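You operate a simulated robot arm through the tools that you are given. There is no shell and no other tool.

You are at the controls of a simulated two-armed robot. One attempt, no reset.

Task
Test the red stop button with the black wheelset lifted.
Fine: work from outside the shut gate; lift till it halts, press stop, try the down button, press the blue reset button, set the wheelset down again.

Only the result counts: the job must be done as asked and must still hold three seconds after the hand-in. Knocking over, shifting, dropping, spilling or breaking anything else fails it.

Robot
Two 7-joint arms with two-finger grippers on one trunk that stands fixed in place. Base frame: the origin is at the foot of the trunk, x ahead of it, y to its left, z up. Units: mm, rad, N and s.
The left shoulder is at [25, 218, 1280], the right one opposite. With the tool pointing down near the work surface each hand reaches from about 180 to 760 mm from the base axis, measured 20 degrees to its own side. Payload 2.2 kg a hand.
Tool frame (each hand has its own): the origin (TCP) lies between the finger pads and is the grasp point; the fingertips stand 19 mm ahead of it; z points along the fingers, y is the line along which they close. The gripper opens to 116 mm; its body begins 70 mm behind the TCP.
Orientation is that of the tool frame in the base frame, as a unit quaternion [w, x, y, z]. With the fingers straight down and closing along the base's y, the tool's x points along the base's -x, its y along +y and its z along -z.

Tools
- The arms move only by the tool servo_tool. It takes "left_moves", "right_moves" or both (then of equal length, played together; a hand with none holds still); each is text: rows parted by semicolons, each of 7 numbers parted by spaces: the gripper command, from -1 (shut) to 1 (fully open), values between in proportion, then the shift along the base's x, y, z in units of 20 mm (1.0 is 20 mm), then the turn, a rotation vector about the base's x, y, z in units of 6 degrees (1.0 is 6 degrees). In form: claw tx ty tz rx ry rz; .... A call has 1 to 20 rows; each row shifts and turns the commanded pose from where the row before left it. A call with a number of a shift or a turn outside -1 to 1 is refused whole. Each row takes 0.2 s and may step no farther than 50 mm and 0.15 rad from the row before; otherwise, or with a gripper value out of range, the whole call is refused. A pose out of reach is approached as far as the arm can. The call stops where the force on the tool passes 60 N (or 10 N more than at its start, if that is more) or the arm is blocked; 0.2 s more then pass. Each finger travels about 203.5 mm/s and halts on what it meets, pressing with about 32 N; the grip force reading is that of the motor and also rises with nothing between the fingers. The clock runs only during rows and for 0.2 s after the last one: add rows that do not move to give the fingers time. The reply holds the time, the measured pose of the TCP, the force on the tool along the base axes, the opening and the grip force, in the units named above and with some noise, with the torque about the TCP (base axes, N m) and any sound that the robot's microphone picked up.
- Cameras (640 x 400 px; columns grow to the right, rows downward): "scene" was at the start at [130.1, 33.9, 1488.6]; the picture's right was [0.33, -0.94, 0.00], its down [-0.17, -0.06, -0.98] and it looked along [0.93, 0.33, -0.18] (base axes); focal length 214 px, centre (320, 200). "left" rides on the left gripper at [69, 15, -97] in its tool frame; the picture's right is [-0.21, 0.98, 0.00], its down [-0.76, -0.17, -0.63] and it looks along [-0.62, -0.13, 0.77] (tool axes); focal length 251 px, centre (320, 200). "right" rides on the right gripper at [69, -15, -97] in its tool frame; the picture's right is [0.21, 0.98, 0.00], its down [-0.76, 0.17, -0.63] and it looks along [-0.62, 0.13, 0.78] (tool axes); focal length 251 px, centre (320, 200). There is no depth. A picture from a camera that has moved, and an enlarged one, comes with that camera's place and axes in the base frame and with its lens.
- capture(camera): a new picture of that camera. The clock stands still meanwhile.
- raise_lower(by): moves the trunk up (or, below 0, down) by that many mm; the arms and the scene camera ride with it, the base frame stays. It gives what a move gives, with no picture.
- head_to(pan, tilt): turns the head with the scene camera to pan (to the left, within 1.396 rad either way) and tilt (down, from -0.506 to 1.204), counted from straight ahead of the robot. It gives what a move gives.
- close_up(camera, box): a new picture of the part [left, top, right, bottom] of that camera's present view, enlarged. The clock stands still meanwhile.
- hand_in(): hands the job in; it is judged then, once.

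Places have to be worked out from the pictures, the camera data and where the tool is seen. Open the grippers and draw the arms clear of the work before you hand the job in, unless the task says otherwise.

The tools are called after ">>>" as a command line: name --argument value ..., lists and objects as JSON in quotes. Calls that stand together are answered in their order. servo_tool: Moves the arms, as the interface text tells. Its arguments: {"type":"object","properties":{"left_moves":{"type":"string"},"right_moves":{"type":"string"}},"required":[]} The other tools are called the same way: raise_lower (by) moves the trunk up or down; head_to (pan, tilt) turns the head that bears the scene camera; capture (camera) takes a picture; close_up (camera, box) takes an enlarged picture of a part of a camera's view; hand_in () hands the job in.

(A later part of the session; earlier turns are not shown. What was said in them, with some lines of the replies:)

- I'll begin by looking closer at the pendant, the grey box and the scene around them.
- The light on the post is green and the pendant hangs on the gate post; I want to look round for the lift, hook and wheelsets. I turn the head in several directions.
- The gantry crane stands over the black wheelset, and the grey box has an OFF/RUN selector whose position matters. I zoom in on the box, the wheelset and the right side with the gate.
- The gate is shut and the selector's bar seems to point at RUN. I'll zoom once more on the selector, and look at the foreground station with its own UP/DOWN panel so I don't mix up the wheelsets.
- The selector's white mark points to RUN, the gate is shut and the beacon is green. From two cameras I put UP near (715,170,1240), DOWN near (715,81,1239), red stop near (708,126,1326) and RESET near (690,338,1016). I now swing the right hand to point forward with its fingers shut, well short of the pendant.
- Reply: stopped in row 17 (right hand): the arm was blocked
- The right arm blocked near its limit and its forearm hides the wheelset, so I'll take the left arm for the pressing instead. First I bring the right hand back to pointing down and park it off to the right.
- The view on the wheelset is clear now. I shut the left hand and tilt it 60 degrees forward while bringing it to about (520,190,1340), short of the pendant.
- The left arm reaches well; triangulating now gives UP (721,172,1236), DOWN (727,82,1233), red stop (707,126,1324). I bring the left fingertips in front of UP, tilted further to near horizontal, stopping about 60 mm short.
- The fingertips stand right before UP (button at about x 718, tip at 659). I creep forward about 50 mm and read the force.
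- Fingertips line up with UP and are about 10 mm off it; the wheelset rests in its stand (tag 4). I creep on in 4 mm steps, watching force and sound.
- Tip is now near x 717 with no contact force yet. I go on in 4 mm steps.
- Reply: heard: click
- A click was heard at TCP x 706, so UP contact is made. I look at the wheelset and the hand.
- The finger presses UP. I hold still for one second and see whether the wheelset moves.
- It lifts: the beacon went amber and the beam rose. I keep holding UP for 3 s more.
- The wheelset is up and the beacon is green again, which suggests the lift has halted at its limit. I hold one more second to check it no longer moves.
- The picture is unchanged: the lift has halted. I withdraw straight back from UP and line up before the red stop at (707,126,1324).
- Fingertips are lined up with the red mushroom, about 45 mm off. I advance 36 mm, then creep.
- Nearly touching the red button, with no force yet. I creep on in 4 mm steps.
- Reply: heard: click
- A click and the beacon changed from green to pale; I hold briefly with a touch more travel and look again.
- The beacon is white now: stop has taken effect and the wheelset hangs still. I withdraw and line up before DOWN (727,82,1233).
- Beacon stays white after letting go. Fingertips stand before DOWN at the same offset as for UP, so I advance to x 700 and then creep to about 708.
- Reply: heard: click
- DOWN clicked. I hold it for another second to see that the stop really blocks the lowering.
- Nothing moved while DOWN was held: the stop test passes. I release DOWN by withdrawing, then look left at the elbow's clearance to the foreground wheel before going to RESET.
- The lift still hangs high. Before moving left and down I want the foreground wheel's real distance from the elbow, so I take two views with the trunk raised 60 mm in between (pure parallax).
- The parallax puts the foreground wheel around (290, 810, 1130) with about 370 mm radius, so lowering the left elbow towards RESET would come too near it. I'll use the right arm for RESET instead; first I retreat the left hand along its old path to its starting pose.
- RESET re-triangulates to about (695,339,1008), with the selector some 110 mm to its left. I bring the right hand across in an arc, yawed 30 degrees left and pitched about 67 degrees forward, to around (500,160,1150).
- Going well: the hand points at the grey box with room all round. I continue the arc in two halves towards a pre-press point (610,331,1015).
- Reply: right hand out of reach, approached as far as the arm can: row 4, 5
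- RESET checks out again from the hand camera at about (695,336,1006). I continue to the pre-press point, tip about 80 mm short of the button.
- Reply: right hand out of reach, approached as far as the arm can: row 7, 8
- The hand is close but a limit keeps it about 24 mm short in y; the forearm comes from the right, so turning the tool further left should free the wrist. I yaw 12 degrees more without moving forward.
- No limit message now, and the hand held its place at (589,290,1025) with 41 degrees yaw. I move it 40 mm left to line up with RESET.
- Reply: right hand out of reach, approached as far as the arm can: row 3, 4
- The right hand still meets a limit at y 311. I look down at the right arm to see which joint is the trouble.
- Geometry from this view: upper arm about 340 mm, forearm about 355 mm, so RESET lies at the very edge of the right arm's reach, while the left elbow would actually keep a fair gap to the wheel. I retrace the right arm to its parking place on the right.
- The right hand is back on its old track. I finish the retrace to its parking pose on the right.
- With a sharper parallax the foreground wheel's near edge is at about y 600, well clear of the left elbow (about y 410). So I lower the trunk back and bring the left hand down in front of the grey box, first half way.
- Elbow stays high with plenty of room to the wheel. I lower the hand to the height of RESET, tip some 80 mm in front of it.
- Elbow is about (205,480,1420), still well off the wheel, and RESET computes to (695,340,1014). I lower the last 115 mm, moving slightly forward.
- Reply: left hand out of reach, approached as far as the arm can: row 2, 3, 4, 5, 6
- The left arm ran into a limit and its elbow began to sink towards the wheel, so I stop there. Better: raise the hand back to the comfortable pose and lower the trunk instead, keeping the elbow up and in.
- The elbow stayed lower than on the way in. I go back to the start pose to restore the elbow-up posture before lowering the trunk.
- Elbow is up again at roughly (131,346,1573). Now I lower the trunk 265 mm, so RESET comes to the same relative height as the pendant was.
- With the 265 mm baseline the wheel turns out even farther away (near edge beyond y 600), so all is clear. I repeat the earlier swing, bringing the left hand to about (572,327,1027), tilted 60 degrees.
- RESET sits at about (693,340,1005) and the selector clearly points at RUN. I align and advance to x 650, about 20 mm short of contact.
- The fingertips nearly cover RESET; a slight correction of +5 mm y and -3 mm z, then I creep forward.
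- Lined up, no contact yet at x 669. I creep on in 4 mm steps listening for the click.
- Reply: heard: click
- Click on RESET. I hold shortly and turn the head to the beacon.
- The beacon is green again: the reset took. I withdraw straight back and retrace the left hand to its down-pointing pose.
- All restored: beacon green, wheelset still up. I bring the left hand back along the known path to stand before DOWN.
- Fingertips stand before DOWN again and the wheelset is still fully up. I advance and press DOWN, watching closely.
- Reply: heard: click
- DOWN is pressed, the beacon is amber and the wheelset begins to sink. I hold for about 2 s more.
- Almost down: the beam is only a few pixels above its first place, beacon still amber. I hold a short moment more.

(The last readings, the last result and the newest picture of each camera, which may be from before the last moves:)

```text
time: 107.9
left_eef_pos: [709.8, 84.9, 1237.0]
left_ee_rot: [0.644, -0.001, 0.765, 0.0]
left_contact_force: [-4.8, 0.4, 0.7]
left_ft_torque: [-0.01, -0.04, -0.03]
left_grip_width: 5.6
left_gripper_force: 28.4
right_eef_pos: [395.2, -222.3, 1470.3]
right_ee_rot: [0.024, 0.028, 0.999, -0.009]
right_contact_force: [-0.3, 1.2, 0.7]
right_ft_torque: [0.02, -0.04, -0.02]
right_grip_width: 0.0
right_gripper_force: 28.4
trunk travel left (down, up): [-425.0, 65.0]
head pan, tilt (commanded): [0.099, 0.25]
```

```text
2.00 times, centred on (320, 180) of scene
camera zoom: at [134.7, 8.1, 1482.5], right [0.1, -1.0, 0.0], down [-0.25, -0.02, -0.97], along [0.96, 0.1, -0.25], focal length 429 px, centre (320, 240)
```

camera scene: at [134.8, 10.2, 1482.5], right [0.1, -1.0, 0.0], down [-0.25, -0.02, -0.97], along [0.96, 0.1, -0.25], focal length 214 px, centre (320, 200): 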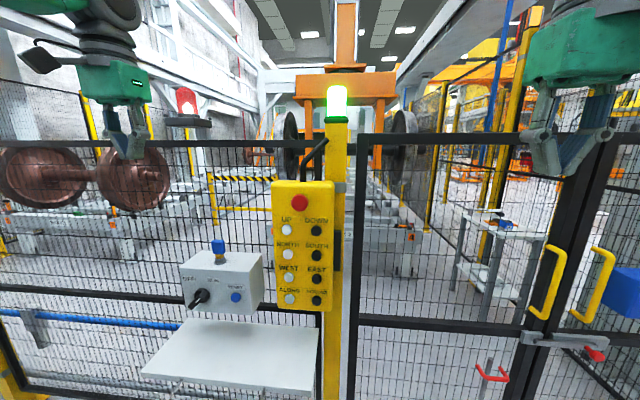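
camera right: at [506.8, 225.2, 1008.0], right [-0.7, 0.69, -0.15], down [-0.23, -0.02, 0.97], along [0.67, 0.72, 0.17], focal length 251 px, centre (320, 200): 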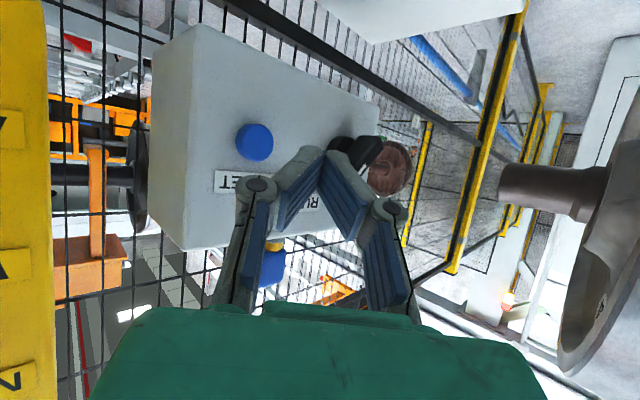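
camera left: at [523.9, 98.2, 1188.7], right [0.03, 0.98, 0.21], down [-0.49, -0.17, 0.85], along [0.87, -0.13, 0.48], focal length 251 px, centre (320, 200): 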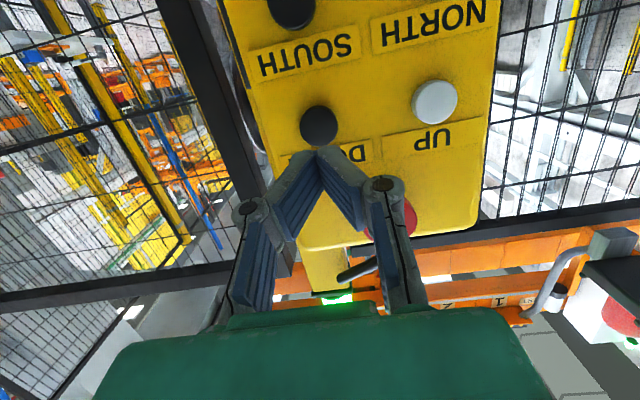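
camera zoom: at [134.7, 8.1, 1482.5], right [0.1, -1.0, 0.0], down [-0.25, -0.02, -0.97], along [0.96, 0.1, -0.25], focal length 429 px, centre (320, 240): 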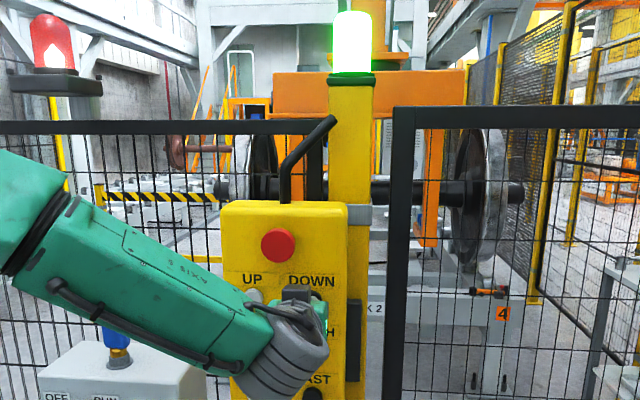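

The beacon turned green, so the lowering has ended by itself and the beam is back at its first height. I hold 0.4 s more and compare a closer view.

>>> servo_tool --left_moves "-1 0 0 0 0 0 0; -1 0 0 0 0 0 0"

>>> close_up --camera "scene" --box '[200, 80, 440, 280]'

>>> close_up --camera "scene" --box '[350, 120, 430, 250]'

```text
time: 108.5
left_eef_pos: [708.1, 84.2, 1237.0]
left_ee_rot: [0.643, -0.001, 0.766, 0.001]
left_contact_force: [-4.6, -1.0, -0.8]
left_ft_torque: [-0.01, -0.02, -0.02]
left_grip_width: 5.9
left_gripper_force: 29.0
right_eef_pos: [395.8, -222.5, 1470.4]
right_ee_rot: [0.024, 0.029, 0.999, -0.009]
right_contact_force: [-0.1, 0.5, -0.2]
right_ft_torque: [-0.01, -0.01, -0.02]
right_grip_width: 0.3
right_gripper_force: 29.1
trunk travel left (down, up): [-425.0, 65.0]
head pan, tilt (commanded): [0.099, 0.25]
```

```text
2.00 times, centred on (320, 180) of scene
camera zoom: at [134.7, 8.1, 1482.5], right [0.1, -1.0, 0.0], down [-0.25, -0.02, -0.97], along [0.96, 0.1, -0.25], focal length 429 px, centre (320, 240)
```

zoom: 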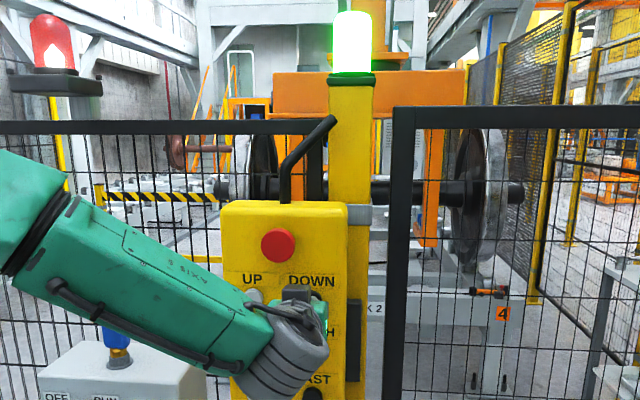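

```text
3.08 times, centred on (390, 185) of scene
camera zoom: at [134.7, 8.1, 1482.5], right [0.1, -1.0, 0.0], down [-0.25, -0.02, -0.97], along [0.96, 0.1, -0.25], focal length 660 px, centre (105, 246)
```

zoom: 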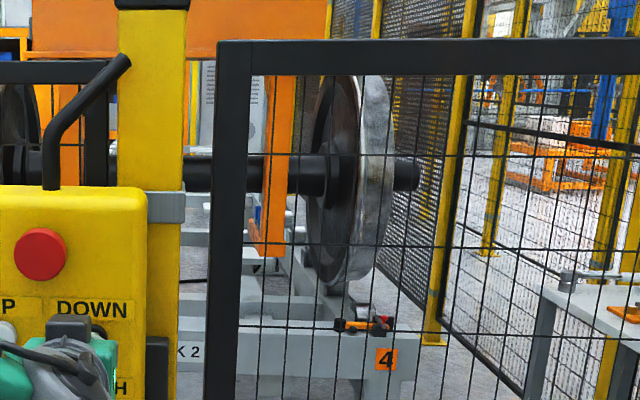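

The wheelset is back in its stand exactly as at the start. I release DOWN and retrace the left hand away to its starting pose.

>>> servo_tool --left_moves "-1 -1 0 0 0 0 0; -1 -1 0 0 0 0 0; -1 -1 0 0 0 0 0; -1 -1 0 0.15 0 0 0; -1 -0.76 0.7 0.68 0 0.42 0; -1 -0.76 0.7 0.68 0 0.42 0; -1 -0.76 0.7 0.68 0 0.42 0; -1 -0.76 0.7 0.68 0 0.42 0; -1 -0.76 0.7 0.68 0 0.42 0; -1 -0.76 0.7 0.68 0 0.42 0; -1 -0.76 0.7 0.68 0 0.42 0; -1 -0.76 0.7 0.68 0 0.42 0; -1 0 0 0 0 0 0"

>>> servo_tool --left_moves "-1 -0.15 0.9 0.6 0 1 0; -1 -0.15 0.9 0.7 0 1 0; -1 -0.15 0.9 0.7 0 1 0; -1 -0.15 0.9 0.7 0 1 0; -1 -0.15 0.9 0.7 0 1 0; -1 -0.15 0.9 0.7 0 1 0; -1 -0.15 0.9 0.7 0 1 0; -1 -0.15 0.9 0.7 0 1 0; -1 -0.15 0.8 0.6 0 1 0; -1 -0.15 0.6 0.4 0 1 0; 1 0 0 0 0 0 0; 1 0 0 0 0 0 0; 1 0 0 0 0 0 0" --right_moves "-1 0 0 0 0 0 0; -1 0 0 0 0 0 0; -1 0 0 0 0 0 0; -1 0 0 0 0 0 0; -1 0 0 0 0 0 0; -1 0 0 0 0 0 0; -1 0 0 0 0 0 0; -1 0 0 0 0 0 0; -1 0 0 0 0 0 0; -1 0 0 0 0 0 0; 1 0 0 0 0 0 0; 1 0 0 0 0 0 0; 1 0 0 0 0 0 0"

>>> capture --camera "scene"

>>> close_up --camera "scene" --box '[200, 80, 440, 280]'

>>> close_up --camera "scene" --box '[160, 200, 360, 330]'

```text
time: 111.3
left_eef_pos: [507.0, 198.1, 1346.5]
left_ee_rot: [0.498, -0.002, 0.867, 0.001]
left_contact_force: [0.0, -0.1, -0.6]
left_ft_torque: [-0.03, 0.01, 0.01]
left_grip_width: 0.2
left_gripper_force: 28.3
right_eef_pos: [397.3, -220.0, 1470.9]
right_ee_rot: [0.023, 0.029, 0.999, -0.009]
right_contact_force: [-0.2, 0.4, 0.0]
right_ft_torque: [0.0, 0.02, 0.0]
right_grip_width: 0.0
right_gripper_force: 28.3
trunk travel left (down, up): [-425.0, 65.0]
head pan, tilt (commanded): [0.099, 0.25]
```

```text
time: 114.1
left_eef_pos: [477.1, 370.7, 1477.9]
left_ee_rot: [-0.001, -0.002, 1.0, 0.002]
left_contact_force: [0.8, 0.3, -0.4]
left_ft_torque: [-0.03, -0.03, -0.01]
left_grip_width: 116.1
left_gripper_force: 0.1
right_eef_pos: [396.4, -220.5, 1471.0]
right_ee_rot: [0.023, 0.028, 0.999, -0.01]
right_contact_force: [0.6, -0.4, 0.6]
right_ft_torque: [0.0, 0.0, 0.03]
right_grip_width: 116.4
right_gripper_force: 0.1
trunk travel left (down, up): [-425.0, 65.0]
head pan, tilt (commanded): [0.099, 0.25]
```

```text
taken
camera scene: at [135.3, 10.3, 1482.4], right [0.1, -1.0, 0.0], down [-0.25, -0.03, -0.97], along [0.96, 0.1, -0.25], focal length 214 px, centre (320, 200)
```

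scene: 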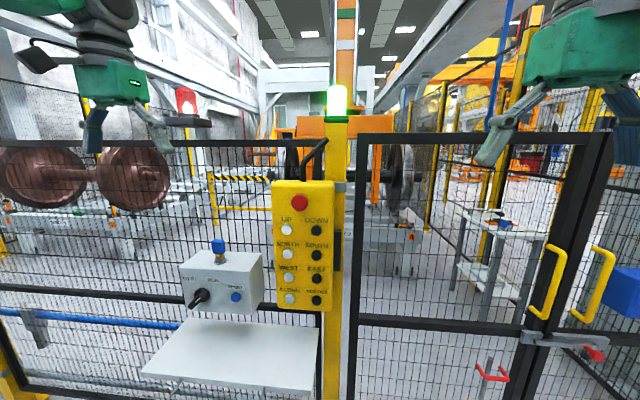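

```text
2.00 times, centred on (320, 180) of scene
camera zoom: at [135.3, 10.3, 1482.4], right [0.1, -1.0, 0.0], down [-0.25, -0.03, -0.97], along [0.96, 0.1, -0.25], focal length 429 px, centre (320, 240)
```

zoom: 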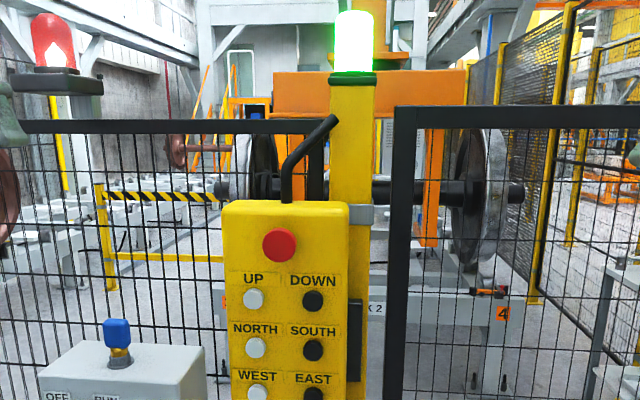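

```text
3.08 times, centred on (260, 265) of scene
camera zoom: at [135.3, 10.3, 1482.4], right [0.1, -1.0, 0.0], down [-0.25, -0.03, -0.97], along [0.96, 0.1, -0.25], focal length 660 px, centre (505, 0)
```

zoom: 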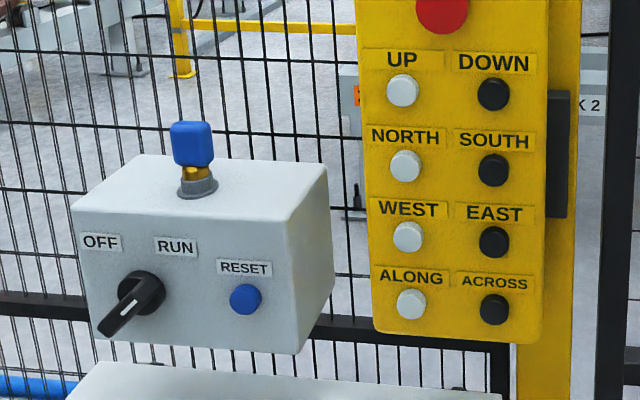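

Everything is as at the start: wheelset in its stand, beacon green, gate shut, selector and key untouched, both hands open and clear. I hand the job in.

>>> hand_in

```text
The job is handed in.
```

I ran the stop-button test as asked and handed it in; no verdict came back with the hand-in.

1. **Lift:** I held UP until the lift halted. The beacon went amber while it moved and green once it stopped.
2. **Stop:** I pressed the red stop button. The beacon turned white.
3. **Down while stopped:** I held DOWN for more than a second. The wheelset did not move, so the stop works.
4. **Reset:** I pressed the blue reset button. The beacon went back to green.
5. **Set down:** I held DOWN until the lift stopped by itself. In the last pictures the black wheelset sits in its stand where it started.

The gate stayed shut throughout, and I did not touch the selector or the key. Both grippers are open and the arms are clear of the work.

Reset took several tries to reach. The right arm met a limit short of it, and the left elbow started to sink towards the wheel at the robot's left. I backed off both times and lowered the trunk instead. The force readings showed no contact apart from the button presses.
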